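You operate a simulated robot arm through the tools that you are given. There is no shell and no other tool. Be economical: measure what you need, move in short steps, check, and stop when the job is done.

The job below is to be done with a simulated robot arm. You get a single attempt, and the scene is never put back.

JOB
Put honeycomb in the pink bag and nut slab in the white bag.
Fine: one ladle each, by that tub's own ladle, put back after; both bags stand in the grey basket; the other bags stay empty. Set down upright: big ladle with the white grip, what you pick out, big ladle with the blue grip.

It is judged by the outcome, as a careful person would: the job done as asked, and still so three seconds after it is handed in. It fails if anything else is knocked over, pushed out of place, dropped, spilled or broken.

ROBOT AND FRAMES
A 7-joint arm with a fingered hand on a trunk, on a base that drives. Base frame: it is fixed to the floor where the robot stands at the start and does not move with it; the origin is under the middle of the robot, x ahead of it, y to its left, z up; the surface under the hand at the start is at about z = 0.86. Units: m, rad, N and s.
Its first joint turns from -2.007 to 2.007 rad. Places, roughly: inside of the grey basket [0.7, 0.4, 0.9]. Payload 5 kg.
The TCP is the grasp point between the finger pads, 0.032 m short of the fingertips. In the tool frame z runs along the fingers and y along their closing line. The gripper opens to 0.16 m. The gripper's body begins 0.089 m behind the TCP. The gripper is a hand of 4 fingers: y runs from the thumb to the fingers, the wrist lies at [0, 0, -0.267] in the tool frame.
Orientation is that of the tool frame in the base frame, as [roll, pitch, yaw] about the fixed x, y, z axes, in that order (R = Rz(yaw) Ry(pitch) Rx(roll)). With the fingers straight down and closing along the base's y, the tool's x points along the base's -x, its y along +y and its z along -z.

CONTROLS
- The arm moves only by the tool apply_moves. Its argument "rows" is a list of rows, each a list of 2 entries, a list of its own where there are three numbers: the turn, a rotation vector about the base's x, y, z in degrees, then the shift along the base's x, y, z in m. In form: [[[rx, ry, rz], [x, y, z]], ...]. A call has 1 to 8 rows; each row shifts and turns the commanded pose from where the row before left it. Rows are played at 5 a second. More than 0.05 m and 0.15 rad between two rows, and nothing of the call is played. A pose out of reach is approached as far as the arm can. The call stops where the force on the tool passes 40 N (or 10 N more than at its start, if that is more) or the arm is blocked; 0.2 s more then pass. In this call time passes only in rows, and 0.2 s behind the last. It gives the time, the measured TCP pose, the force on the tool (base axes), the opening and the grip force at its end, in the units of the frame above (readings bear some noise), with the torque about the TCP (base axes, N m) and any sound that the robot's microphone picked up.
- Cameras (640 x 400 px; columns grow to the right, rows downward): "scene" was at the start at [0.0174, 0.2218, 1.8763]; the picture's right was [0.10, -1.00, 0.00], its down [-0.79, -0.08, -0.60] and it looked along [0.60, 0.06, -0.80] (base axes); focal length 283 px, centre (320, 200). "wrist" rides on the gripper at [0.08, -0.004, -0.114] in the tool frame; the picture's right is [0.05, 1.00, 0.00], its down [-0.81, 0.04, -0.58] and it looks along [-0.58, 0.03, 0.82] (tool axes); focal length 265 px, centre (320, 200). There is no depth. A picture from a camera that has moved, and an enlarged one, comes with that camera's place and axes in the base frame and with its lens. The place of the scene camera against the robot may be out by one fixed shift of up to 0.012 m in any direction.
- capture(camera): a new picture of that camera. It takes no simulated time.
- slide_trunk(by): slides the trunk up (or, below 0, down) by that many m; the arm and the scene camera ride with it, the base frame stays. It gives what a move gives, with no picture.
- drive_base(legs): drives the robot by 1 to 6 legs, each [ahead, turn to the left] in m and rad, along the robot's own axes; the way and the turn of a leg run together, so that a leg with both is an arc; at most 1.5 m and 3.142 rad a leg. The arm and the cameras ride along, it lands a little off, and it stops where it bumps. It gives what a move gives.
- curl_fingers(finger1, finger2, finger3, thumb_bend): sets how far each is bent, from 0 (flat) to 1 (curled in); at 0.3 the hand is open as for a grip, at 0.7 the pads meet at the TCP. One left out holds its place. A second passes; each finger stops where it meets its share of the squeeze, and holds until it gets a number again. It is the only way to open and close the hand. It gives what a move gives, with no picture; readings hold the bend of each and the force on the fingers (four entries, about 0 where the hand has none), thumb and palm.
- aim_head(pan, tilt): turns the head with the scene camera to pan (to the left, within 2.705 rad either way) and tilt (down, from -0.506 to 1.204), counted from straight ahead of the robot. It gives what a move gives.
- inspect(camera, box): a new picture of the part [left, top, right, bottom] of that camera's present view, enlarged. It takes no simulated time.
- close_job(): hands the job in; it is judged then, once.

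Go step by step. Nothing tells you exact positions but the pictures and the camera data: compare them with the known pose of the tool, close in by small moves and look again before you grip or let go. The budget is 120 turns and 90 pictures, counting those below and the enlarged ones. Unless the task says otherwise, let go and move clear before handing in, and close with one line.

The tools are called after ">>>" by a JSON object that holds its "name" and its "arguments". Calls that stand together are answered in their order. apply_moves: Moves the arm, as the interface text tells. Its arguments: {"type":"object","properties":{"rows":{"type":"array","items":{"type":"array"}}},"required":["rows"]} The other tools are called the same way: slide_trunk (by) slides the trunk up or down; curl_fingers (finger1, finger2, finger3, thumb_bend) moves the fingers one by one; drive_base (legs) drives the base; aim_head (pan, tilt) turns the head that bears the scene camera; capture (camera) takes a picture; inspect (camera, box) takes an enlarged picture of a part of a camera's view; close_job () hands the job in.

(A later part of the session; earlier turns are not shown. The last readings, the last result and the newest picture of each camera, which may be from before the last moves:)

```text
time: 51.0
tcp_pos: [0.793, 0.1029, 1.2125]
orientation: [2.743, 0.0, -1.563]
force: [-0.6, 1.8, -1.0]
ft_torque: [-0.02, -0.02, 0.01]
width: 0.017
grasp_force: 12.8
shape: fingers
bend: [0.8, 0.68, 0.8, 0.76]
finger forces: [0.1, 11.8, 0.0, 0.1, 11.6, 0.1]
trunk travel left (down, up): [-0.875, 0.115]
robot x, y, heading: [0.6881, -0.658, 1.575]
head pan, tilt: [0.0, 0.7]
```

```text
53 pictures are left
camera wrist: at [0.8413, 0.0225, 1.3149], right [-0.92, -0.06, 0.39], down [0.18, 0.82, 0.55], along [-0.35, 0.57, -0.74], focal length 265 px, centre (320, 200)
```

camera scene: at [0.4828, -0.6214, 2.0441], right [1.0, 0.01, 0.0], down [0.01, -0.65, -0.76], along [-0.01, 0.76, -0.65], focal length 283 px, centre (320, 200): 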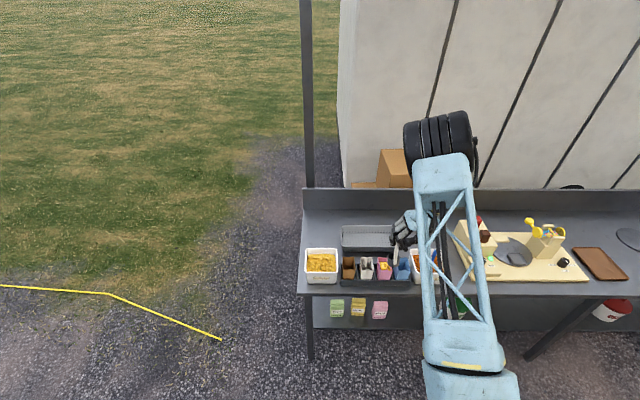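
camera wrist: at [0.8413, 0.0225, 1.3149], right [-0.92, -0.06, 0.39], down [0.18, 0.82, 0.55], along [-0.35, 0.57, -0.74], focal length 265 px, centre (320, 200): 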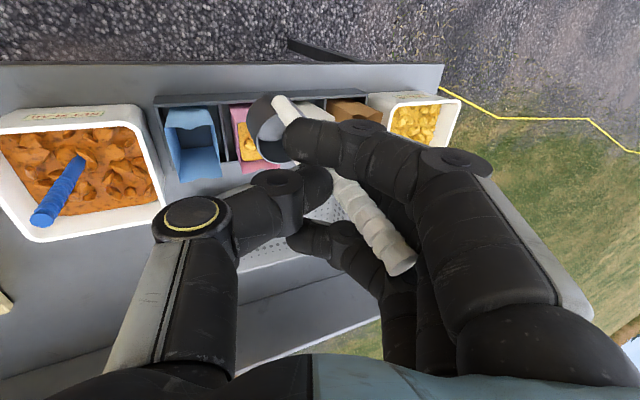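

Ladle upright again. I carry it back over the honeycomb tub.

>>> {"name": "apply_moves", "arguments": {"rows": [[[0, 0, 0], [-0.044, 0.012, 0]], [[0, 0, 0], [-0.045, 0.012, 0]], [[0, 0, 0], [-0.045, 0.012, 0]], [[0, 0, 0], [-0.045, 0.012, 0]], [[0, 0, 0], [-0.045, 0.012, 0]], [[0, 0, 0], [-0.045, 0.012, 0]], [[0, 0, 0], [-0.044, 0.012, 0]]]}}

>>> {"name": "inspect", "arguments": {"camera": "scene", "box": [290, 210, 410, 300]}}

>>> {"name": "capture", "arguments": {"camera": "wrist"}}

```text
time: 52.6
tcp_pos: [0.4795, 0.1874, 1.2099]
orientation: [2.741, 0.001, -1.567]
force: [-0.6, 0.3, 0.1]
ft_torque: [-0.05, -0.02, -0.02]
width: 0.017
grasp_force: 11.8
shape: fingers
bend: [0.8, 0.68, 0.8, 0.76]
finger forces: [0.1, 11.9, 0.0, 0.0, 11.8, 0.0]
trunk travel left (down, up): [-0.875, 0.115]
robot x, y, heading: [0.6846, -0.6601, 1.581]
head pan, tilt: [0.0, 0.7]
```

```text
4.44 times, centred on (350, 255) of scene
camera zoom: at [0.4806, -0.6224, 2.0439], right [1.0, 0.01, 0.0], down [0.01, -0.64, -0.76], along [-0.01, 0.76, -0.64], focal length 1256 px, centre (187, -44)
```

zoom: 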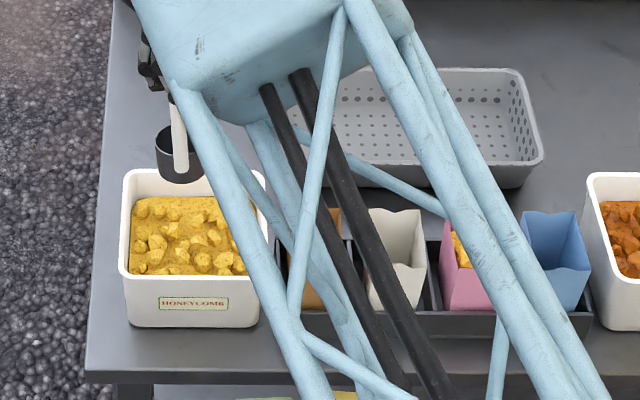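

```text
51 pictures are left
camera wrist: at [0.5277, 0.1059, 1.3123], right [-0.92, -0.06, 0.39], down [0.18, 0.81, 0.55], along [-0.35, 0.58, -0.74], focal length 265 px, centre (320, 200)
```

wrist: 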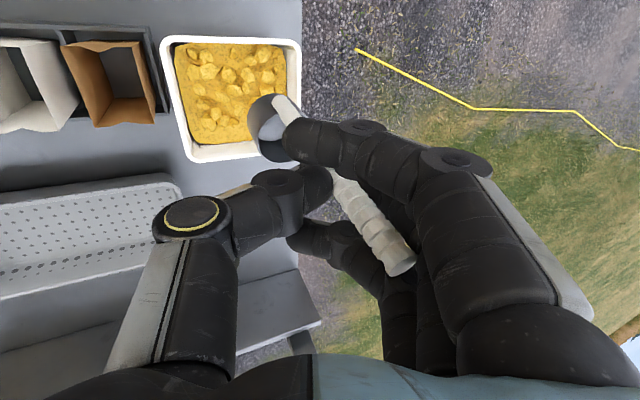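

The cup hangs above the middle of the tub. I lower it back in, watching the force.

>>> {"name": "apply_moves", "arguments": {"rows": [[[0, 0, 0], [0, 0, -0.025]], [[0, 0, 0], [0, 0, -0.025]], [[0, 0, 0], [0, 0, -0.025]], [[0, 0, 0], [0, 0, -0.025]], [[0, 0, 0], [0, 0, -0.015]]]}}

>>> {"name": "capture", "arguments": {"camera": "wrist"}}

```text
time: 53.8
tcp_pos: [0.4809, 0.1877, 1.0952]
orientation: [2.74, 0.003, -1.562]
force: [0.2, 0.5, -0.5]
ft_torque: [0.01, -0.01, 0.02]
width: 0.0169
grasp_force: 12.1
shape: fingers
bend: [0.8, 0.68, 0.8, 0.76]
finger forces: [0.1, 12.2, 0.1, 0.0, 12.0, 0.1]
trunk travel left (down, up): [-0.875, 0.115]
robot x, y, heading: [0.6838, -0.6536, 1.577]
head pan, tilt: [0.0, 0.7]
```

```text
50 pictures are left
camera wrist: at [0.5287, 0.1067, 1.1988], right [-0.92, -0.06, 0.39], down [0.18, 0.81, 0.55], along [-0.35, 0.58, -0.74], focal length 265 px, centre (320, 200)
```

wrist: 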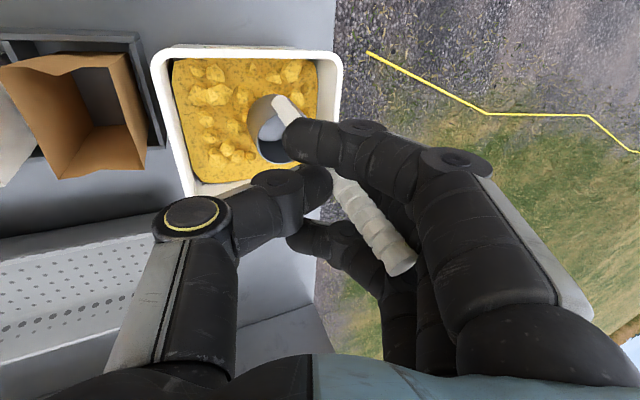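

>>> {"name": "apply_moves", "arguments": {"rows": [[[0, 0, 0], [0, 0, -0.015]], [[0, 0, 0], [0, 0, -0.015]], [[0, 0, 0], [0, 0, -0.015]], [[0, 0, 0], [0, 0, -0.012]], [[0, 0, 0], [0, 0, -0.01]]]}}

>>> {"name": "capture", "arguments": {"camera": "wrist"}}

```text
time: 55.0
tcp_pos: [0.4801, 0.1875, 1.0276]
orientation: [2.74, 0.003, -1.563]
force: [0.3, 0.4, -0.1]
ft_torque: [-0.01, -0.01, 0.01]
width: 0.0166
grasp_force: 12.3
shape: fingers
bend: [0.8, 0.68, 0.8, 0.76]
finger forces: [0.0, 12.1, 0.0, 0.0, 12.0, 0.1]
trunk travel left (down, up): [-0.875, 0.115]
robot x, y, heading: [0.6806, -0.6569, 1.579]
head pan, tilt: [0.0, 0.7]
```

```text
49 pictures are left
camera wrist: at [0.529, 0.1067, 1.132], right [-0.92, -0.06, 0.39], down [0.18, 0.82, 0.55], along [-0.35, 0.58, -0.74], focal length 265 px, centre (320, 200)
```

wrist: 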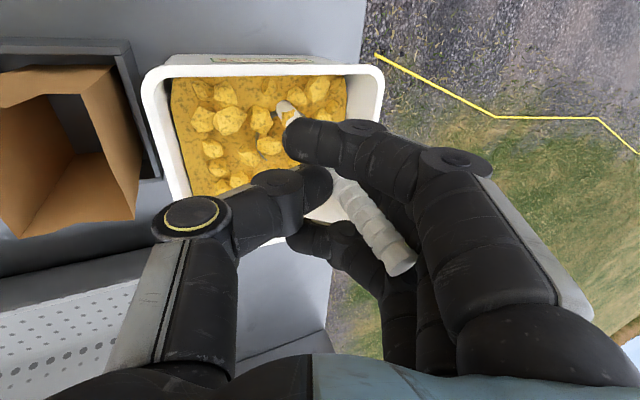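

>>> {"name": "apply_moves", "arguments": {"rows": [[[0, 0, 0], [0, 0, -0.006]], [[0, 0, 0], [0, 0, -0.005]], [[0, 0, 0], [0, 0, -0.003]], [[0, 0, 0], [0, 0, 0]]]}}

```text
time: 56.0
tcp_pos: [0.4793, 0.1867, 1.0149]
orientation: [2.74, 0.002, -1.564]
force: [0.0, -0.1, -0.8]
ft_torque: [0.02, -0.04, 0.0]
width: 0.0166
grasp_force: 12.2
shape: fingers
bend: [0.8, 0.68, 0.8, 0.76]
finger forces: [0.0, 12.1, 0.0, 0.1, 12.0, 0.0]
trunk travel left (down, up): [-0.875, 0.115]
robot x, y, heading: [0.6838, -0.6572, 1.578]
head pan, tilt: [0.0, 0.7]
```

No contact with the bottom yet; I feel further down in small steps.

>>> {"name": "apply_moves", "arguments": {"rows": [[[0, 0, 0], [0, 0, -0.003]], [[0, 0, 0], [0, 0, -0.003]], [[0, 0, 0], [0, 0, 0]]]}}

>>> {"name": "inspect", "arguments": {"camera": "wrist", "box": [140, 50, 440, 290]}}

```text
time: 56.8
tcp_pos: [0.4798, 0.186, 1.0098]
orientation: [2.739, 0.003, -1.564]
force: [0.7, -2.2, 8.5]
ft_torque: [0.02, 0.15, 0.05]
width: 0.0169
grasp_force: 13.4
shape: fingers
bend: [0.8, 0.68, 0.8, 0.77]
finger forces: [0.0, 13.0, 0.0, 0.0, 13.8, 0.0]
trunk travel left (down, up): [-0.875, 0.115]
robot x, y, heading: [0.6841, -0.6569, 1.575]
head pan, tilt: [0.0, 0.7]
```

```text
1.67 times, centred on (290, 170) of wrist
camera zoom: at [0.5288, 0.1055, 1.1137], right [-0.92, -0.06, 0.39], down [0.18, 0.81, 0.55], along [-0.35, 0.58, -0.74], focal length 442 px, centre (370, 250)
```

zoom: 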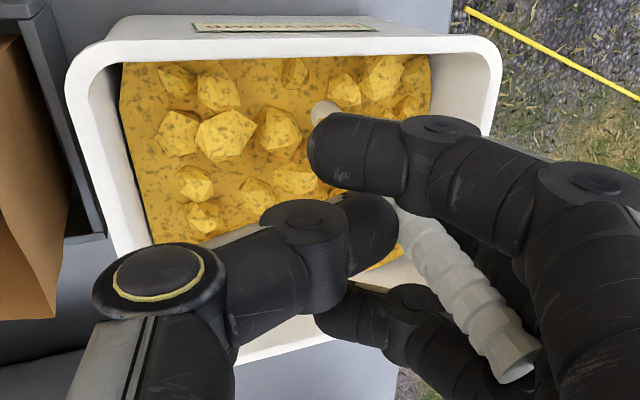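

Bottom contact at z≈1.010. I ease up 2 mm and open the hand.

>>> {"name": "apply_moves", "arguments": {"rows": [[[0, 0, 0], [0, 0, 0.002]]]}}

>>> {"name": "curl_fingers", "arguments": {"finger1": 0.52, "finger2": 0.52, "finger3": 0.52, "thumb_bend": 0.52}}

>>> {"name": "capture", "arguments": {"camera": "wrist"}}

```text
time: 57.2
tcp_pos: [0.4822, 0.1865, 1.0123]
orientation: [2.742, 0.001, -1.563]
force: [0.6, -0.9, 3.1]
ft_torque: [0.02, 0.04, -0.02]
width: 0.017
grasp_force: 13.0
shape: fingers
bend: [0.8, 0.68, 0.8, 0.77]
finger forces: [0.0, 12.7, 0.0, 0.1, 13.0, 0.0]
trunk travel left (down, up): [-0.875, 0.115]
robot x, y, heading: [0.6837, -0.6583, 1.577]
head pan, tilt: [0.0, 0.7]
```

```text
time: 58.2
tcp_pos: [0.4814, 0.1869, 1.0118]
orientation: [2.74, 0.003, -1.564]
force: [-0.2, -0.1, -0.5]
ft_torque: [0.0, 0.01, 0.03]
width: 0.0825
grasp_force: 0.1
shape: fingers
bend: [0.52, 0.52, 0.52, 0.52]
finger forces: [0.1, 0.0, 0.0, 0.1, 0.1, 0.0]
trunk travel left (down, up): [-0.875, 0.115]
robot x, y, heading: [0.684, -0.6572, 1.574]
head pan, tilt: [0.0, 0.7]
```

```text
47 pictures are left
camera wrist: at [0.5289, 0.1058, 1.1147], right [-0.92, -0.06, 0.39], down [0.18, 0.82, 0.55], along [-0.35, 0.58, -0.74], focal length 265 px, centre (320, 200)
```

wrist: 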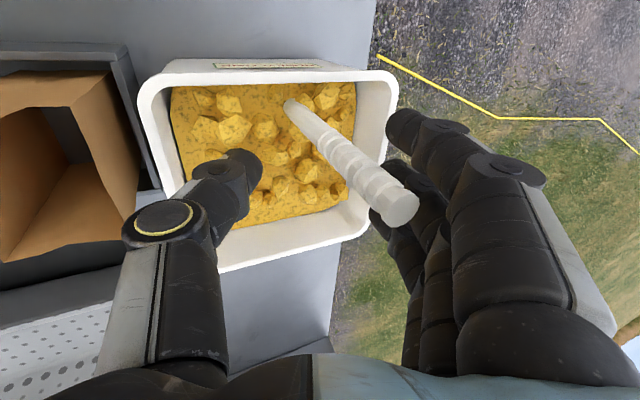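

The handle stands free. I open the fingers a bit more and lift straight up clear of it.

>>> {"name": "curl_fingers", "arguments": {"finger1": 0.4, "finger2": 0.4, "finger3": 0.4}}

>>> {"name": "apply_moves", "arguments": {"rows": [[[0, 0, 0], [0, 0, 0.03]], [[0, 0, 0], [0, 0, 0.03]], [[0, 0, 0], [0, 0, 0.03]], [[0, 0, 0], [0, 0, 0.03]], [[0, 0, 0], [0, 0, 0.04]], [[0, -7.5, 0], [0, 0, 0.04]], [[0, -7.5, 0], [0, 0, 0]], [[0, -7.5, 0], [0, 0, 0]]]}}

>>> {"name": "capture", "arguments": {"camera": "wrist"}}

```text
time: 59.2
tcp_pos: [0.4802, 0.1857, 1.0109]
orientation: [2.742, 0.005, -1.563]
force: [0.1, -0.2, 0.6]
ft_torque: [0.0, 0.0, 0.03]
width: 0.1064
grasp_force: 0.1
shape: fingers
bend: [0.4, 0.4, 0.4, 0.52]
finger forces: [0.0, 0.0, 0.0, 0.0, 0.0, 0.0]
trunk travel left (down, up): [-0.875, 0.115]
robot x, y, heading: [0.6838, -0.6582, 1.579]
head pan, tilt: [0.0, 0.7]
```

```text
time: 61.0
tcp_pos: [0.479, 0.1862, 1.2108]
orientation: [3.136, 0.001, -1.564]
force: [-0.5, 0.3, -0.3]
ft_torque: [0.04, -0.08, 0.03]
width: 0.1066
grasp_force: 0.0
shape: fingers
bend: [0.4, 0.4, 0.4, 0.52]
finger forces: [0.0, 0.0, 0.0, 0.2, 0.0, 0.0]
trunk travel left (down, up): [-0.875, 0.115]
robot x, y, heading: [0.6848, -0.6552, 1.575]
head pan, tilt: [0.0, 0.7]
```

```text
46 pictures are left
camera wrist: at [0.484, 0.105, 1.3253], right [-1.0, -0.06, 0.0], down [-0.04, 0.81, 0.58], along [-0.04, 0.58, -0.82], focal length 265 px, centre (320, 200)
```

wrist: 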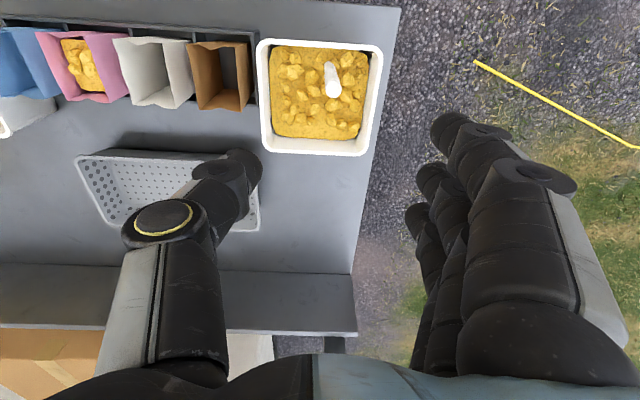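

The white ladle is back, standing in its tub. Now I move over to the nut slab tub.

>>> {"name": "apply_moves", "arguments": {"rows": [[[0, 0, 0], [0.045, -0.015, 0.005]], [[0, 0, 0], [0.045, -0.015, 0.005]], [[0, 0, 0], [0.045, -0.015, 0.005]], [[0, 0, 0], [0.045, -0.015, 0.005]], [[0, 0, 0], [0.045, -0.015, 0]], [[0, 0, 0], [0.045, -0.01, 0]], [[0, 0, 0], [0.045, 0, 0]], [[0, 0, 0], [0.045, 0, 0]]]}}

>>> {"name": "apply_moves", "arguments": {"rows": [[[0, 0, 0], [0.045, 0, 0]], [[0, 0, 0], [0.045, 0, 0]], [[0, 0, 0], [0.04, 0, 0]]]}}

>>> {"name": "capture", "arguments": {"camera": "wrist"}}

```text
time: 62.8
tcp_pos: [0.8433, 0.1012, 1.2314]
orientation: [3.131, -0.001, -1.563]
force: [0.7, -0.8, -0.7]
ft_torque: [0.03, 0.01, -0.02]
width: 0.1066
grasp_force: 0.1
shape: fingers
bend: [0.4, 0.4, 0.4, 0.52]
finger forces: [0.0, 0.0, 0.0, 0.0, 0.1, 0.1]
trunk travel left (down, up): [-0.875, 0.115]
robot x, y, heading: [0.6817, -0.6619, 1.582]
head pan, tilt: [0.0, 0.7]
```

```text
time: 63.6
tcp_pos: [0.9746, 0.1034, 1.23]
orientation: [3.132, 0.001, -1.564]
force: [1.2, -0.5, 0.3]
ft_torque: [0.01, 0.1, -0.03]
width: 0.1068
grasp_force: 0.1
shape: fingers
bend: [0.4, 0.4, 0.4, 0.52]
finger forces: [0.0, 0.0, 0.0, 0.0, 0.0, 0.0]
trunk travel left (down, up): [-0.875, 0.115]
robot x, y, heading: [0.6859, -0.6539, 1.575]
head pan, tilt: [0.0, 0.7]
```

```text
45 pictures are left
camera wrist: at [0.9792, 0.0216, 1.3438], right [-1.0, -0.06, 0.01], down [-0.04, 0.82, 0.58], along [-0.04, 0.58, -0.82], focal length 265 px, centre (320, 200)
```

wrist: 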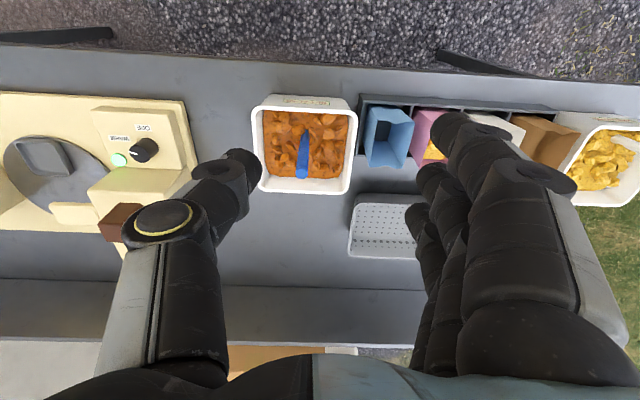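

>>> {"name": "curl_fingers", "arguments": {"finger1": 0.5, "finger2": 0.5, "finger3": 0.5, "thumb_bend": 0.5}}

>>> {"name": "apply_moves", "arguments": {"rows": [[[0, 0, 0], [0.007, 0.04, -0.02]], [[0, 0, 0], [0.007, 0.042, -0.02]], [[0, 0, 0], [0, 0, -0.04]], [[0, 0, 0], [0, 0, -0.04]]]}}

>>> {"name": "capture", "arguments": {"camera": "wrist"}}

```text
time: 64.6
tcp_pos: [0.9709, 0.1021, 1.2311]
orientation: [3.134, -0.001, -1.564]
force: [0.0, -0.4, -0.2]
ft_torque: [0.02, 0.03, -0.03]
width: 0.0913
grasp_force: 0.2
shape: fingers
bend: [0.5, 0.5, 0.5, 0.5]
finger forces: [0.0, 0.1, 0.0, 0.0, 0.1, 0.0]
trunk travel left (down, up): [-0.875, 0.115]
robot x, y, heading: [0.6859, -0.6544, 1.576]
head pan, tilt: [0.0, 0.7]
```

```text
time: 65.6
tcp_pos: [0.9859, 0.1854, 1.1103]
orientation: [3.133, 0.0, -1.564]
force: [-0.1, 0.5, 0.4]
ft_torque: [-0.04, -0.02, -0.03]
width: 0.091
grasp_force: 0.0
shape: fingers
bend: [0.5, 0.5, 0.5, 0.5]
finger forces: [0.0, 0.0, 0.1, 0.0, 0.1, 0.0]
trunk travel left (down, up): [-0.875, 0.115]
robot x, y, heading: [0.6845, -0.6577, 1.578]
head pan, tilt: [0.0, 0.7]
```

```text
44 pictures are left
camera wrist: at [0.9907, 0.1061, 1.2235], right [-1.0, -0.06, 0.01], down [-0.04, 0.82, 0.58], along [-0.04, 0.58, -0.82], focal length 265 px, centre (320, 200)
```

wrist: 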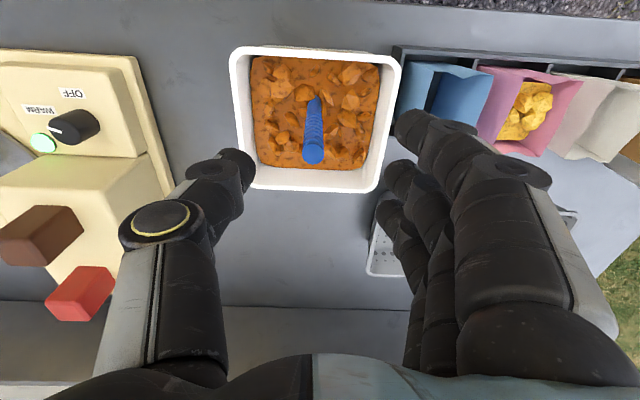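

The blue handle is vertical with its top at (0.9895, 0.185, 1.057). I descend on it as before.

>>> {"name": "apply_moves", "arguments": {"rows": [[[0, 0, 0], [0.003, 0, -0.02]], [[0, 0, 0], [0, 0, -0.025]], [[0, 0, 0], [0, 0, -0.025]], [[0, 0, 0], [0, 0, -0.02]]]}}

>>> {"name": "capture", "arguments": {"camera": "wrist"}}

```text
time: 66.6
tcp_pos: [0.9866, 0.1846, 1.0212]
orientation: [3.134, -0.001, -1.563]
force: [-0.2, -0.4, 1.3]
ft_torque: [0.0, 0.0, -0.03]
width: 0.0913
grasp_force: 0.1
shape: fingers
bend: [0.5, 0.5, 0.5, 0.5]
finger forces: [0.0, 0.0, 0.0, 0.0, 0.0, 0.0]
trunk travel left (down, up): [-0.875, 0.115]
robot x, y, heading: [0.6825, -0.6573, 1.577]
head pan, tilt: [0.0, 0.7]
```

```text
43 pictures are left
camera wrist: at [0.9932, 0.1035, 1.135], right [-1.0, -0.06, 0.01], down [-0.04, 0.82, 0.58], along [-0.04, 0.58, -0.82], focal length 265 px, centre (320, 200)
```

wrist: 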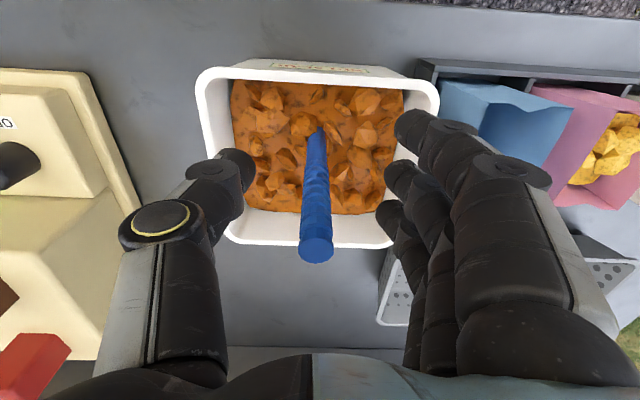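

Same picture as the first ladle; closing.

>>> {"name": "curl_fingers", "arguments": {"finger1": 0.8, "finger2": 0.8, "finger3": 0.8, "thumb_bend": 0.8}}

>>> {"name": "apply_moves", "arguments": {"rows": [[[0, 0, 0], [0, 0, 0.015]], [[0, 0, 0], [0, 0, 0.02]], [[0, 0, 0], [0, 0, 0.02]], [[0, 0, 0], [0, 0, 0.02]], [[0, 5.75, 0], [0, 0, 0.025]], [[0, 5.75, 0], [0, 0, 0.025]], [[0, 5.75, 0], [0, 0, 0.03]], [[0, 5.75, 0], [0, 0, 0.03]]]}}

>>> {"name": "inspect", "arguments": {"camera": "scene", "box": [340, 200, 480, 300]}}

>>> {"name": "capture", "arguments": {"camera": "wrist"}}

```text
time: 67.6
tcp_pos: [0.9872, 0.1825, 1.021]
orientation: [3.132, -0.001, -1.562]
force: [1.3, 0.0, -0.2]
ft_torque: [-0.08, 0.03, -0.01]
width: 0.0166
grasp_force: 10.2
shape: fingers
bend: [0.8, 0.69, 0.8, 0.76]
finger forces: [0.0, 10.8, 0.0, 0.0, 10.2, 0.0]
trunk travel left (down, up): [-0.875, 0.115]
robot x, y, heading: [0.6809, -0.6557, 1.578]
head pan, tilt: [0.0, 0.7]
```

```text
time: 69.4
tcp_pos: [0.9879, 0.1825, 1.2069]
orientation: [2.729, 0.004, -1.564]
force: [0.1, -0.1, 0.1]
ft_torque: [0.02, 0.01, -0.04]
width: 0.017
grasp_force: 11.0
shape: fingers
bend: [0.8, 0.69, 0.8, 0.76]
finger forces: [0.1, 11.0, 0.0, 0.0, 10.8, 0.0]
trunk travel left (down, up): [-0.875, 0.115]
robot x, y, heading: [0.6864, -0.656, 1.582]
head pan, tilt: [0.0, 0.7]
```

```text
4.00 times, centred on (410, 250) of scene
camera zoom: at [0.4847, -0.6234, 2.0443], right [1.0, 0.01, 0.0], down [0.0, -0.64, -0.77], along [-0.01, 0.77, -0.64], focal length 1130 px, centre (-40, 0)
```

zoom: 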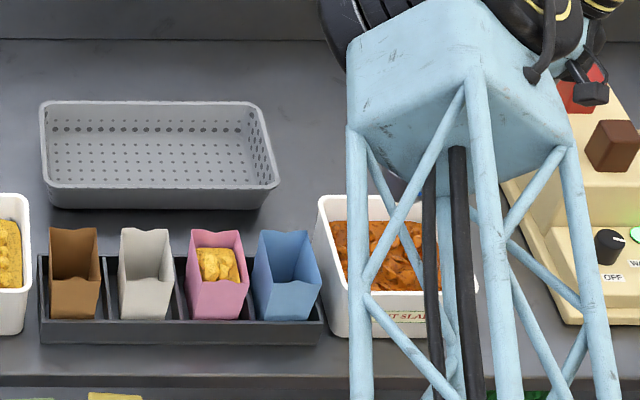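

```text
41 pictures are left
camera wrist: at [1.0377, 0.1023, 1.3094], right [-0.92, -0.06, 0.4], down [0.19, 0.82, 0.55], along [-0.36, 0.58, -0.73], focal length 265 px, centre (320, 200)
```

wrist: 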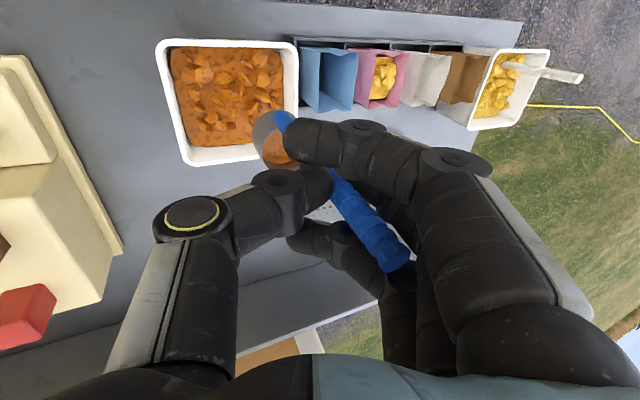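

The blue ladle is up and loaded. I retreat to the front, then move across to in front of the white bag.

>>> {"name": "apply_moves", "arguments": {"rows": [[[0, 0, 0], [0, -0.043, 0]], [[0, 0, 0], [0, -0.043, 0]], [[0, 0, 0], [0, -0.043, 0]], [[0, 0, 0], [0, -0.043, 0]], [[0, 0, 0], [0, -0.043, 0]]]}}

>>> {"name": "apply_moves", "arguments": {"rows": [[[0, 0, 0], [-0.04, 0, 0]], [[0, 0, 0], [-0.04, 0, 0]], [[0, 0, 0], [-0.04, 0, 0]], [[0, 0, 0], [-0.04, 0, 0]], [[0, 0, 0], [-0.04, 0, 0]], [[0, 0, 0], [-0.04, 0, 0]], [[0, 0, 0], [-0.038, 0, 0]]]}}

>>> {"name": "inspect", "arguments": {"camera": "scene", "box": [300, 190, 460, 310]}}

```text
time: 70.6
tcp_pos: [0.9873, -0.0339, 1.2093]
orientation: [2.732, 0.003, -1.565]
force: [0.2, -0.3, -0.2]
ft_torque: [0.03, -0.06, 0.02]
width: 0.017
grasp_force: 11.1
shape: fingers
bend: [0.8, 0.69, 0.8, 0.76]
finger forces: [0.0, 11.0, 0.0, 0.0, 10.9, 0.0]
trunk travel left (down, up): [-0.875, 0.115]
robot x, y, heading: [0.6829, -0.6571, 1.579]
head pan, tilt: [0.0, 0.7]
```

```text
time: 72.2
tcp_pos: [0.7077, -0.0316, 1.2071]
orientation: [2.733, 0.004, -1.565]
force: [-0.2, -0.3, -0.4]
ft_torque: [0.0, -0.05, 0.03]
width: 0.0168
grasp_force: 11.5
shape: fingers
bend: [0.8, 0.69, 0.8, 0.76]
finger forces: [0.1, 11.0, 0.0, 0.0, 10.9, 0.1]
trunk travel left (down, up): [-0.875, 0.115]
robot x, y, heading: [0.6802, -0.6551, 1.572]
head pan, tilt: [0.0, 0.7]
```

```text
3.33 times, centred on (380, 250) of scene
camera zoom: at [0.482, -0.6235, 2.0441], right [1.0, 0.01, 0.0], down [0.01, -0.64, -0.77], along [-0.01, 0.77, -0.64], focal length 942 px, centre (120, 33)
```

zoom: 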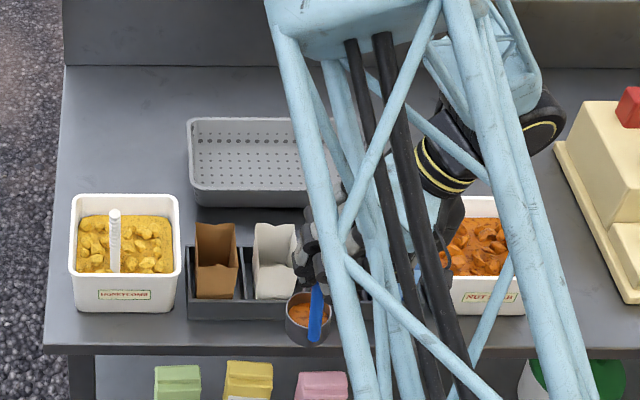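

Upright white ladle confirmed in its tub. I do the same forward approach and tilt for the white bag.

>>> {"name": "apply_moves", "arguments": {"rows": [[[0, 0, 0], [0.006, 0.04, -0.02]], [[0, 0, 0], [0, 0.04, -0.02]], [[0, 0, 0], [0, 0.04, -0.02]], [[0, 0, 0], [0, 0.033, -0.02]], [[8, 0, 0], [0, 0, 0]], [[8, 0, 0], [0, 0, 0]], [[8, 0, 0], [0, 0, 0]]]}}

>>> {"name": "capture", "arguments": {"camera": "wrist"}}

>>> {"name": "inspect", "arguments": {"camera": "scene", "box": [320, 210, 440, 300]}}

```text
time: 73.8
tcp_pos: [0.7157, 0.1197, 1.127]
orientation: [2.735, 0.426, -1.564]
force: [0.1, 0.6, -0.6]
ft_torque: [-0.03, -0.01, 0.01]
width: 0.0167
grasp_force: 11.3
shape: fingers
bend: [0.8, 0.69, 0.8, 0.76]
finger forces: [0.0, 10.8, 0.4, 0.0, 10.9, 0.1]
trunk travel left (down, up): [-0.875, 0.115]
robot x, y, heading: [0.6835, -0.6543, 1.582]
head pan, tilt: [0.0, 0.7]
```

```text
39 pictures are left
camera wrist: at [0.7648, 0.0044, 1.1881], right [-0.92, -0.22, 0.34], down [0.19, 0.52, 0.83], along [-0.36, 0.83, -0.44], focal length 265 px, centre (320, 200)
```

wrist: 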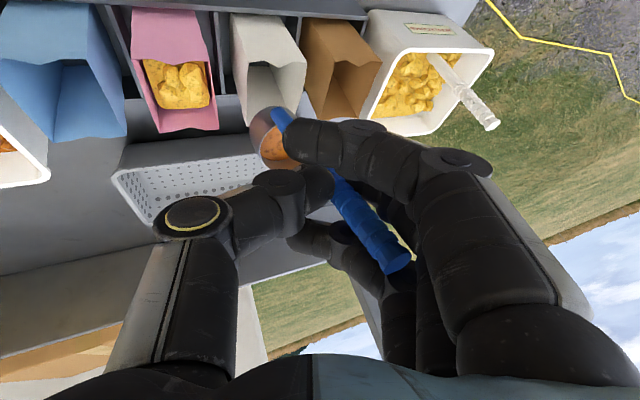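

```text
4.44 times, centred on (380, 255) of scene
camera zoom: at [0.4845, -0.624, 2.0444], right [1.0, 0.01, 0.0], down [0.0, -0.64, -0.77], along [-0.01, 0.77, -0.64], focal length 1256 px, centre (53, -44)
```

zoom: 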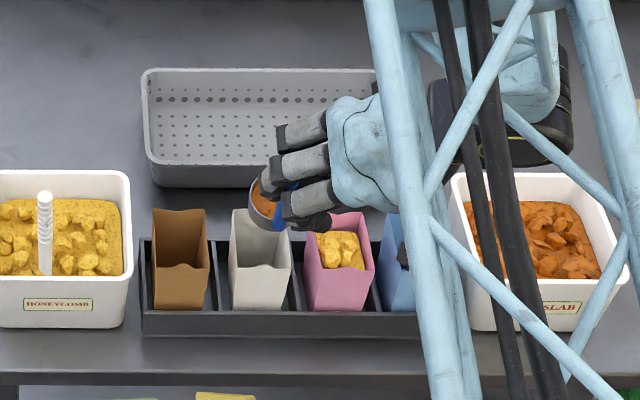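

Alignment matches the pink pour after its correction. I continue the tilt the same way.

>>> {"name": "apply_moves", "arguments": {"rows": [[[8, 0, 0], [-0.001, -0.001, -0.014]], [[8, 0, 0], [0, -0.002, -0.014]], [[8, 0, 0], [0, -0.002, -0.014]]]}}

>>> {"name": "inspect", "arguments": {"camera": "scene", "box": [330, 220, 410, 280]}}

```text
time: 74.6
tcp_pos: [0.7165, 0.1174, 1.0835]
orientation: [2.741, 0.842, -1.562]
force: [-0.2, 0.3, -1.1]
ft_torque: [-0.1, 0.0, 0.04]
width: 0.0168
grasp_force: 11.5
shape: fingers
bend: [0.8, 0.69, 0.8, 0.76]
finger forces: [0.1, 11.0, 1.1, 0.1, 10.9, 0.1]
trunk travel left (down, up): [-0.875, 0.115]
robot x, y, heading: [0.6845, -0.6539, 1.577]
head pan, tilt: [0.0, 0.7]
```

```text
6.67 times, centred on (370, 250) of scene
camera zoom: at [0.4847, -0.6222, 2.0445], right [1.0, 0.01, 0.0], down [0.0, -0.64, -0.76], along [-0.01, 0.76, -0.64], focal length 1884 px, centre (-13, -133)
```

zoom: 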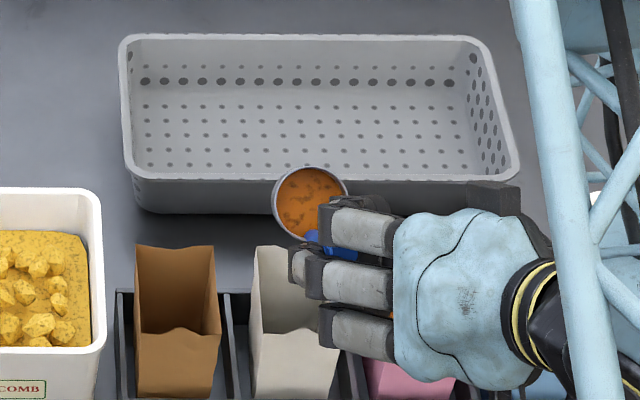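

>>> {"name": "apply_moves", "arguments": {"rows": [[[8, 0, 0], [-0.002, -0.005, -0.012]], [[8, 0, 0], [0, -0.004, -0.012]], [[8, 0, 0], [0, -0.004, -0.012]]]}}

>>> {"name": "inspect", "arguments": {"camera": "scene", "box": [330, 220, 410, 280]}}

```text
time: 75.4
tcp_pos: [0.7127, 0.1038, 1.0483]
orientation: [2.755, 1.262, -1.547]
force: [0.1, 0.1, -0.4]
ft_torque: [-0.08, -0.01, 0.04]
width: 0.0169
grasp_force: 11.4
shape: fingers
bend: [0.8, 0.69, 0.8, 0.76]
finger forces: [0.0, 11.1, 1.4, 0.0, 10.8, 0.2]
trunk travel left (down, up): [-0.875, 0.115]
robot x, y, heading: [0.6849, -0.6546, 1.576]
head pan, tilt: [0.0, 0.7]
```

```text
6.67 times, centred on (370, 250) of scene
camera zoom: at [0.4842, -0.6218, 2.0444], right [1.0, 0.01, 0.0], down [0.0, -0.64, -0.76], along [-0.01, 0.76, -0.64], focal length 1884 px, centre (-13, -133)
```

zoom: 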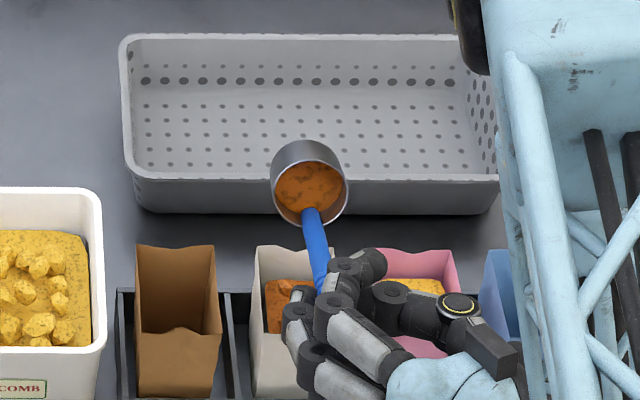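

Nut slab is falling into the white bag. I finish the tilt.

>>> {"name": "apply_moves", "arguments": {"rows": [[[8, 0, 0], [0, -0.003, -0.006]], [[8, 0, 0], [0, -0.002, -0.006]], [[8, 0, 0], [0, 0, 0]], [[0, 0, 0], [0, 0, 0]]]}}

>>> {"name": "inspect", "arguments": {"camera": "scene", "box": [330, 220, 410, 280]}}

```text
time: 76.4
tcp_pos: [0.7108, 0.0985, 1.0363]
orientation: [-0.475, 1.461, 1.505]
force: [0.1, -0.2, -1.5]
ft_torque: [-0.09, -0.02, -0.01]
width: 0.0169
grasp_force: 11.4
shape: fingers
bend: [0.8, 0.69, 0.8, 0.76]
finger forces: [0.0, 11.0, 1.6, 0.1, 10.8, 0.0]
trunk travel left (down, up): [-0.875, 0.115]
robot x, y, heading: [0.6805, -0.6524, 1.578]
head pan, tilt: [0.0, 0.7]
```

```text
6.67 times, centred on (370, 250) of scene
camera zoom: at [0.4835, -0.6232, 2.0443], right [1.0, 0.01, 0.0], down [0.01, -0.64, -0.77], along [-0.01, 0.77, -0.64], focal length 1884 px, centre (-13, -133)
```

zoom: 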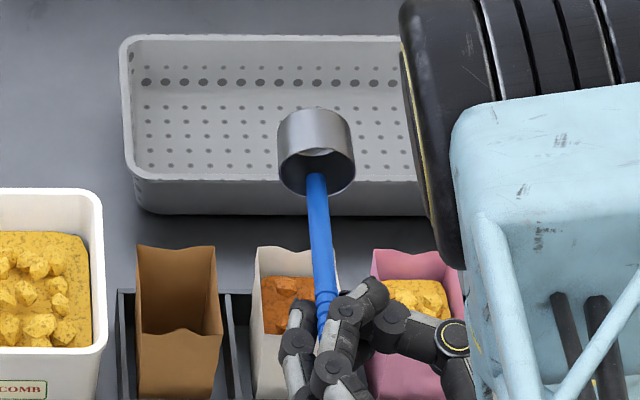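

Cup empty, load in the white bag. Raise, bring upright again, and check its tilt.

>>> {"name": "apply_moves", "arguments": {"rows": [[[0, 0, 0], [0, 0, 0.045]], [[0, 0, 0], [0, 0, 0.045]], [[0, 0, 0], [0, 0, 0.045]], [[-8, 0, 0], [0, 0, 0.04]], [[-8, 0, 0], [0, 0, 0]], [[-8, 0, 0], [0, 0, 0]], [[-8, 0, 0], [0, 0, 0]], [[-8, 0, 0], [0, 0, 0]]]}}

>>> {"name": "apply_moves", "arguments": {"rows": [[[-8, 0, 0], [0, -0.03, 0]], [[-8, 0, 0], [0, -0.03, 0]], [[-8, 0, 0], [0, -0.03, 0]], [[-8, 0, 0], [0, -0.03, 0]], [[-8, 0, 0], [0, 0, 0]], [[-8, 0, 0], [0, 0, 0]], [[-8, 0, 0], [0, 0, 0]]]}}

>>> {"name": "apply_moves", "arguments": {"rows": [[[0, 0, 0], [0.045, 0, 0]], [[0, 0, 0], [0.045, 0, 0]], [[0, 0, 0], [0.045, 0, 0]], [[0, 0, 0], [0.045, 0, 0]], [[0, 0, 0], [0.045, 0, 0]], [[0, 0, 0], [0.045, 0, 0]]]}}

>>> {"name": "capture", "arguments": {"camera": "wrist"}}

>>> {"name": "capture", "arguments": {"camera": "scene"}}

```text
time: 78.2
tcp_pos: [0.7136, 0.0971, 1.2126]
orientation: [2.744, 0.98, -1.559]
force: [-0.2, -1.1, -0.9]
ft_torque: [-0.06, -0.02, -0.03]
width: 0.0169
grasp_force: 11.0
shape: fingers
bend: [0.8, 0.69, 0.8, 0.77]
finger forces: [0.1, 10.6, 1.5, 0.0, 10.4, 0.0]
trunk travel left (down, up): [-0.875, 0.115]
robot x, y, heading: [0.6832, -0.6606, 1.575]
head pan, tilt: [0.0, 0.7]
```

```text
time: 79.8
tcp_pos: [0.7131, -0.0201, 1.2115]
orientation: [2.732, 0.0, -1.566]
force: [0.5, -0.2, -1.1]
ft_torque: [-0.07, -0.03, 0.03]
width: 0.017
grasp_force: 9.5
shape: fingers
bend: [0.8, 0.69, 0.8, 0.77]
finger forces: [0.0, 9.5, 0.3, 0.0, 9.1, 0.0]
trunk travel left (down, up): [-0.875, 0.115]
robot x, y, heading: [0.6832, -0.6559, 1.577]
head pan, tilt: [0.0, 0.7]
```

```text
time: 81.2
tcp_pos: [0.987, -0.0229, 1.2108]
orientation: [2.731, 0.003, -1.564]
force: [1.0, 0.3, -0.8]
ft_torque: [-0.06, -0.01, 0.01]
width: 0.0171
grasp_force: 9.6
shape: fingers
bend: [0.8, 0.69, 0.8, 0.77]
finger forces: [0.0, 9.2, 0.5, 0.0, 9.1, 0.1]
trunk travel left (down, up): [-0.875, 0.115]
robot x, y, heading: [0.6843, -0.6592, 1.58]
head pan, tilt: [0.0, 0.7]
```

```text
34 pictures are left
camera wrist: at [1.0358, -0.1042, 1.3124], right [-0.92, -0.06, 0.4], down [0.19, 0.81, 0.55], along [-0.36, 0.58, -0.73], focal length 265 px, centre (320, 200)
```

wrist: 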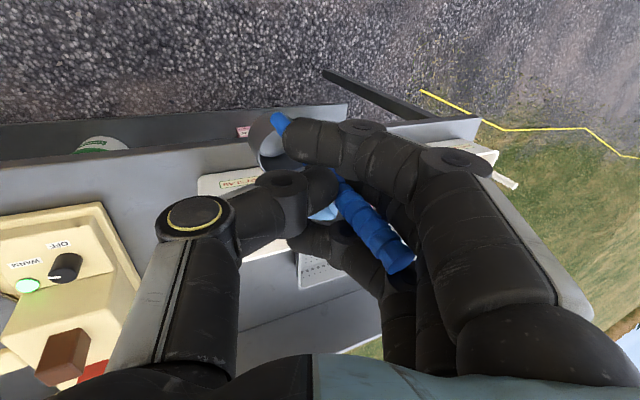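

```text
33 pictures are left
camera scene: at [0.4861, -0.6227, 2.0445], right [1.0, 0.01, 0.0], down [0.0, -0.64, -0.76], along [-0.01, 0.76, -0.64], focal length 283 px, centre (320, 200)
```

scene: 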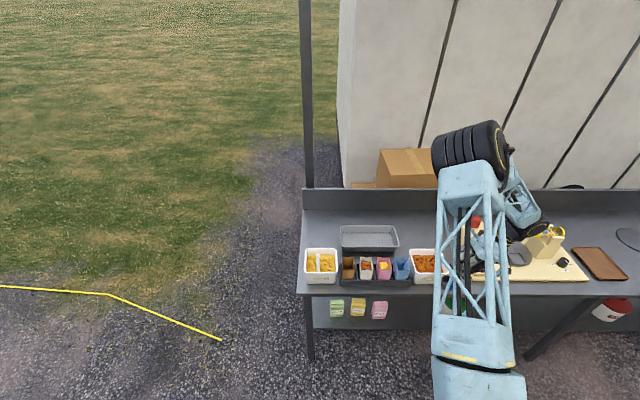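

The ladle hangs as before. I move it over the nut slab tub and lower it.

>>> {"name": "apply_moves", "arguments": {"rows": [[[0, 0, 0], [0, 0.041, 0]], [[0, 0, 0], [0, 0.041, 0]], [[0, 0, 0], [0, 0.041, 0]], [[0, 0, 0], [0, 0.041, 0]], [[0, 0, 0], [0, 0.041, 0]], [[0, 0, 0], [0, 0, -0.03]], [[0, 0, 0], [0, 0, -0.03]], [[0, 0, 0], [0, 0, -0.03]]]}}

>>> {"name": "capture", "arguments": {"camera": "wrist"}}

```text
time: 83.0
tcp_pos: [0.9844, 0.1848, 1.1221]
orientation: [2.732, 0.005, -1.563]
force: [-0.3, 0.5, -0.9]
ft_torque: [-0.02, -0.02, 0.02]
width: 0.0173
grasp_force: 9.2
shape: fingers
bend: [0.8, 0.69, 0.8, 0.77]
finger forces: [0.0, 9.3, 0.6, 0.0, 8.8, 0.1]
trunk travel left (down, up): [-0.875, 0.115]
robot x, y, heading: [0.6826, -0.6597, 1.581]
head pan, tilt: [0.0, 0.7]
```

```text
32 pictures are left
camera wrist: at [1.0322, 0.1039, 1.2248], right [-0.92, -0.06, 0.4], down [0.19, 0.81, 0.55], along [-0.36, 0.58, -0.74], focal length 265 px, centre (320, 200)
```

wrist: 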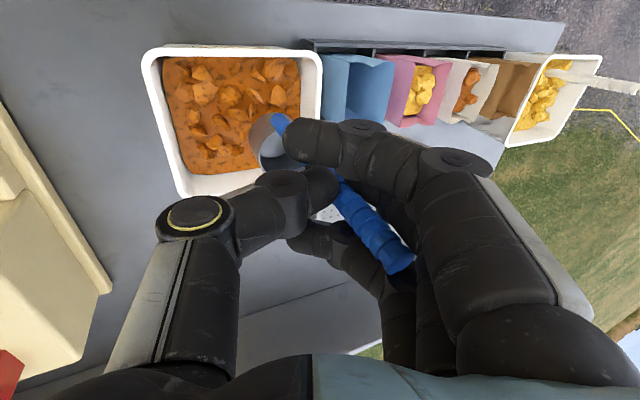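

>>> {"name": "apply_moves", "arguments": {"rows": [[[0, 0, 0], [0.003, 0, -0.025]], [[0, 0, 0], [0, 0, -0.025]], [[0, 0, 0], [0, 0, -0.02]], [[0, 0, 0], [0, 0, -0.015]], [[0, 0, 0], [0, 0, -0.01]]]}}

>>> {"name": "apply_moves", "arguments": {"rows": [[[0, 0, 0], [0, 0, -0.004]], [[0, 0, 0], [0, 0, -0.003]], [[0, 0, 0], [0, 0, 0]]]}}

```text
time: 84.2
tcp_pos: [0.9876, 0.1836, 1.026]
orientation: [2.732, 0.002, -1.563]
force: [0.4, -0.6, -0.3]
ft_torque: [-0.02, 0.03, 0.0]
width: 0.017
grasp_force: 9.5
shape: fingers
bend: [0.8, 0.69, 0.8, 0.77]
finger forces: [0.0, 9.4, 0.5, 0.0, 8.8, 0.0]
trunk travel left (down, up): [-0.875, 0.115]
robot x, y, heading: [0.6839, -0.6576, 1.579]
head pan, tilt: [0.0, 0.7]
```

```text
time: 85.0
tcp_pos: [0.9861, 0.1837, 1.0194]
orientation: [2.731, 0.001, -1.564]
force: [0.1, -0.5, -0.7]
ft_torque: [-0.01, -0.04, 0.0]
width: 0.0169
grasp_force: 9.1
shape: fingers
bend: [0.8, 0.69, 0.8, 0.77]
finger forces: [0.1, 9.2, 0.5, 0.0, 8.8, 0.1]
trunk travel left (down, up): [-0.875, 0.115]
robot x, y, heading: [0.6855, -0.6608, 1.572]
head pan, tilt: [0.0, 0.7]
```

>>> {"name": "apply_moves", "arguments": {"rows": [[[0, 0, 0], [0, 0, -0.003]], [[0, 0, 0], [0, 0, -0.002]], [[0, 0, 0], [0, 0, 0]]]}}

```text
time: 85.8
tcp_pos: [0.9863, 0.1841, 1.0138]
orientation: [2.73, 0.003, -1.566]
force: [0.4, -0.1, -0.2]
ft_torque: [-0.02, -0.01, 0.01]
width: 0.0171
grasp_force: 9.3
shape: fingers
bend: [0.8, 0.69, 0.8, 0.77]
finger forces: [0.1, 9.3, 0.5, 0.0, 8.9, 0.0]
trunk travel left (down, up): [-0.875, 0.115]
robot x, y, heading: [0.68, -0.6611, 1.577]
head pan, tilt: [0.0, 0.7]
```

>>> {"name": "apply_moves", "arguments": {"rows": [[[0, 0, 0], [0, 0, -0.003]], [[0, 0, 0], [0, 0, 0]]]}}

>>> {"name": "capture", "arguments": {"camera": "wrist"}}

```text
time: 86.4
tcp_pos: [0.9844, 0.184, 1.0128]
orientation: [2.733, 0.004, -1.564]
force: [1.2, -1.5, 7.4]
ft_torque: [0.0, 0.1, 0.02]
width: 0.017
grasp_force: 11.2
shape: fingers
bend: [0.8, 0.69, 0.8, 0.78]
finger forces: [0.1, 10.9, 0.1, 0.0, 11.7, 0.0]
trunk travel left (down, up): [-0.875, 0.115]
robot x, y, heading: [0.6816, -0.6567, 1.577]
head pan, tilt: [0.0, 0.7]
```

```text
31 pictures are left
camera wrist: at [1.035, 0.1021, 1.1154], right [-0.92, -0.06, 0.4], down [0.19, 0.81, 0.55], along [-0.36, 0.58, -0.73], focal length 265 px, centre (320, 200)
```

wrist: 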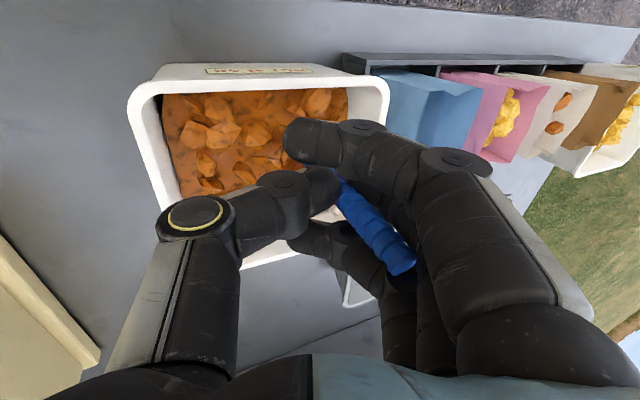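

Bottom felt. Ease up, release, lift clear.

>>> {"name": "apply_moves", "arguments": {"rows": [[[0, 0, 0], [0, 0, 0.001]]]}}

>>> {"name": "curl_fingers", "arguments": {"finger1": 0.52, "finger2": 0.52, "finger3": 0.52, "thumb_bend": 0.52}}

>>> {"name": "curl_fingers", "arguments": {"finger1": 0.4, "finger2": 0.4, "finger3": 0.4}}

>>> {"name": "apply_moves", "arguments": {"rows": [[[0, 0, 0], [0, 0, 0.03]], [[0, 0, 0], [0, 0, 0.03]], [[0, 0, 0], [0, 0, 0.03]], [[0, 0, 0], [0, 0, 0.03]], [[0, 0, 0], [0, 0, 0.04]], [[0, -7.8, 0], [0, 0, 0.04]], [[0, -7.8, 0], [0, 0, 0]], [[0, -7.8, 0], [0, 0, 0]]]}}

>>> {"name": "capture", "arguments": {"camera": "wrist"}}

>>> {"name": "inspect", "arguments": {"camera": "scene", "box": [300, 210, 460, 310]}}

```text
time: 86.8
tcp_pos: [0.9852, 0.1818, 1.0132]
orientation: [2.732, 0.004, -1.564]
force: [-0.7, -1.4, 5.5]
ft_torque: [0.01, 0.06, -0.02]
width: 0.0168
grasp_force: 11.2
shape: fingers
bend: [0.8, 0.69, 0.8, 0.78]
finger forces: [0.0, 10.7, 0.1, 0.1, 11.6, 0.0]
trunk travel left (down, up): [-0.875, 0.115]
robot x, y, heading: [0.6877, -0.6552, 1.574]
head pan, tilt: [0.0, 0.7]
```

```text
time: 87.8
tcp_pos: [0.9862, 0.1831, 1.013]
orientation: [2.731, 0.003, -1.566]
force: [0.3, 0.1, -0.8]
ft_torque: [0.0, 0.04, 0.03]
width: 0.0825
grasp_force: 0.0
shape: fingers
bend: [0.52, 0.52, 0.52, 0.52]
finger forces: [0.1, 0.0, 0.0, 0.1, 0.1, 0.1]
trunk travel left (down, up): [-0.875, 0.115]
robot x, y, heading: [0.6834, -0.6608, 1.576]
head pan, tilt: [0.0, 0.7]
```

```text
time: 88.8
tcp_pos: [0.9863, 0.183, 1.0125]
orientation: [2.73, 0.003, -1.563]
force: [0.0, 0.0, 1.4]
ft_torque: [-0.02, -0.03, -0.02]
width: 0.1061
grasp_force: 0.1
shape: fingers
bend: [0.4, 0.4, 0.4, 0.52]
finger forces: [0.0, 0.0, 0.1, 0.1, 0.0, 0.1]
trunk travel left (down, up): [-0.875, 0.115]
robot x, y, heading: [0.6841, -0.6589, 1.574]
head pan, tilt: [0.0, 0.7]
```

```text
time: 90.6
tcp_pos: [0.9851, 0.1832, 1.2122]
orientation: [-3.14, -0.001, -1.563]
force: [0.4, -0.9, 0.0]
ft_torque: [-0.03, -0.07, 0.0]
width: 0.1068
grasp_force: 0.0
shape: fingers
bend: [0.4, 0.4, 0.4, 0.52]
finger forces: [0.0, 0.1, 0.0, 0.1, 0.1, 0.1]
trunk travel left (down, up): [-0.875, 0.115]
robot x, y, heading: [0.6853, -0.6604, 1.578]
head pan, tilt: [0.0, 0.7]
```

```text
30 pictures are left
camera wrist: at [0.9882, 0.1021, 1.3262], right [-1.0, -0.06, 0.0], down [-0.05, 0.81, 0.58], along [-0.03, 0.58, -0.82], focal length 265 px, centre (320, 200)
```

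wrist: 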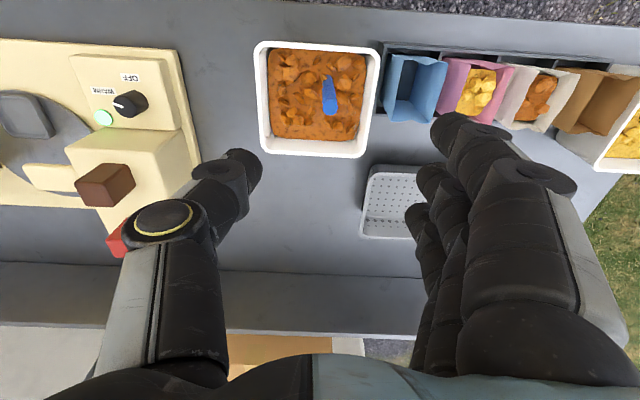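

```text
4.00 times, centred on (380, 260) of scene
camera zoom: at [0.4801, -0.6232, 2.0439], right [1.0, 0.01, 0.0], down [0.01, -0.64, -0.76], along [-0.01, 0.76, -0.64], focal length 1130 px, centre (80, -40)
```

zoom: 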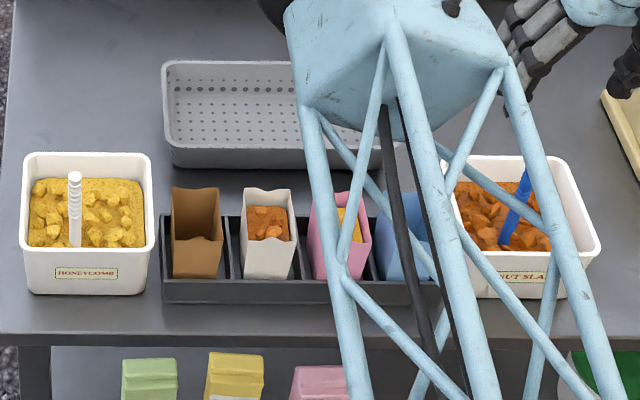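

Both ladles are back and both bags are filled. Next I turn the hand so it closes along y (front/back of a bag, away from neighbours), pull to the front, then drive forward again so the basket is in reach.

>>> {"name": "apply_moves", "arguments": {"rows": [[[0, 0, -8.2], [-0.018, -0.017, 0.005]], [[0, 0, -8.2], [-0.018, -0.017, 0.005]], [[0, 0, -8.2], [-0.018, -0.017, 0.005]], [[0, 0, -8.2], [-0.018, -0.017, 0.005]], [[0, 0, -8.2], [-0.018, -0.017, 0.005]], [[0, 0, -8.2], [-0.018, -0.017, 0.005]]]}}

>>> {"name": "apply_moves", "arguments": {"rows": [[[0, 0, -8.2], [-0.018, -0.03, 0]], [[0, 0, -8.2], [-0.018, -0.03, 0]], [[0, 0, -8.2], [-0.018, -0.03, 0]], [[0, 0, -8.2], [-0.018, -0.03, 0]], [[0, 0, -8.2], [-0.018, -0.03, 0]]]}}

>>> {"name": "drive_base", "arguments": {"legs": [[0.22, 0]]}}

>>> {"name": "capture", "arguments": {"camera": "wrist"}}

>>> {"name": "capture", "arguments": {"camera": "scene"}}

```text
time: 92.0
tcp_pos: [0.8762, 0.0829, 1.2421]
orientation: [3.139, 0.0, -2.424]
force: [-0.3, 0.0, -0.1]
ft_torque: [0.03, -0.01, -0.03]
width: 0.1065
grasp_force: 0.0
shape: fingers
bend: [0.4, 0.4, 0.4, 0.52]
finger forces: [0.0, 0.1, 0.0, 0.1, 0.0, 0.0]
trunk travel left (down, up): [-0.875, 0.115]
robot x, y, heading: [0.6835, -0.6626, 1.576]
head pan, tilt: [0.0, 0.7]
```

```text
time: 93.2
tcp_pos: [0.7871, -0.0691, 1.2417]
orientation: [3.141, 0.0, -3.141]
force: [0.3, 0.1, -0.8]
ft_torque: [0.05, -0.05, 0.01]
width: 0.1068
grasp_force: 0.1
shape: fingers
bend: [0.4, 0.4, 0.4, 0.52]
finger forces: [0.1, 0.1, 0.1, 0.1, 0.1, 0.0]
trunk travel left (down, up): [-0.875, 0.115]
robot x, y, heading: [0.6842, -0.6549, 1.577]
head pan, tilt: [0.0, 0.7]
```

```text
time: 94.9
tcp_pos: [0.7912, 0.1494, 1.2429]
orientation: [3.141, 0.002, 3.14]
force: [-0.5, 0.3, 0.8]
ft_torque: [-0.06, 0.0, 0.0]
width: 0.1065
grasp_force: 0.0
shape: fingers
bend: [0.4, 0.4, 0.4, 0.52]
finger forces: [0.1, 0.0, 0.0, 0.1, 0.0, 0.0]
trunk travel left (down, up): [-0.875, 0.115]
robot x, y, heading: [0.6814, -0.4383, 1.575]
head pan, tilt: [0.0, 0.7]
```

```text
28 pictures are left
camera wrist: at [0.7102, 0.145, 1.3558], right [-0.05, 1.0, 0.0], down [0.82, 0.04, 0.58], along [0.58, 0.03, -0.82], focal length 265 px, centre (320, 200)
```

wrist: 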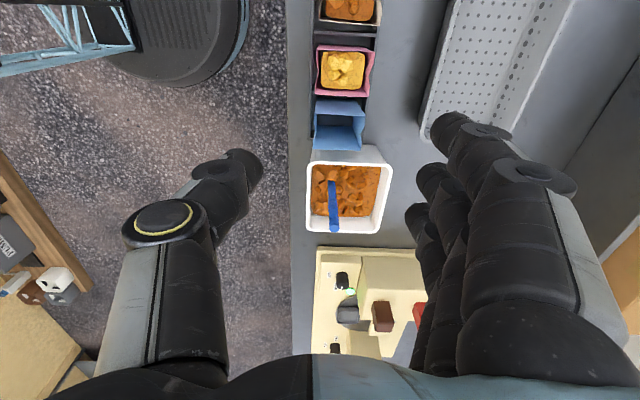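

```text
27 pictures are left
camera scene: at [0.4825, -0.4026, 2.0442], right [1.0, 0.0, 0.0], down [0.0, -0.65, -0.76], along [0.0, 0.76, -0.65], focal length 283 px, centre (320, 200)
```

scene: 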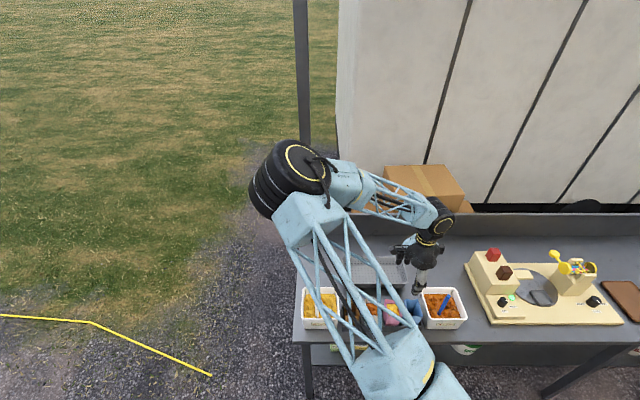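

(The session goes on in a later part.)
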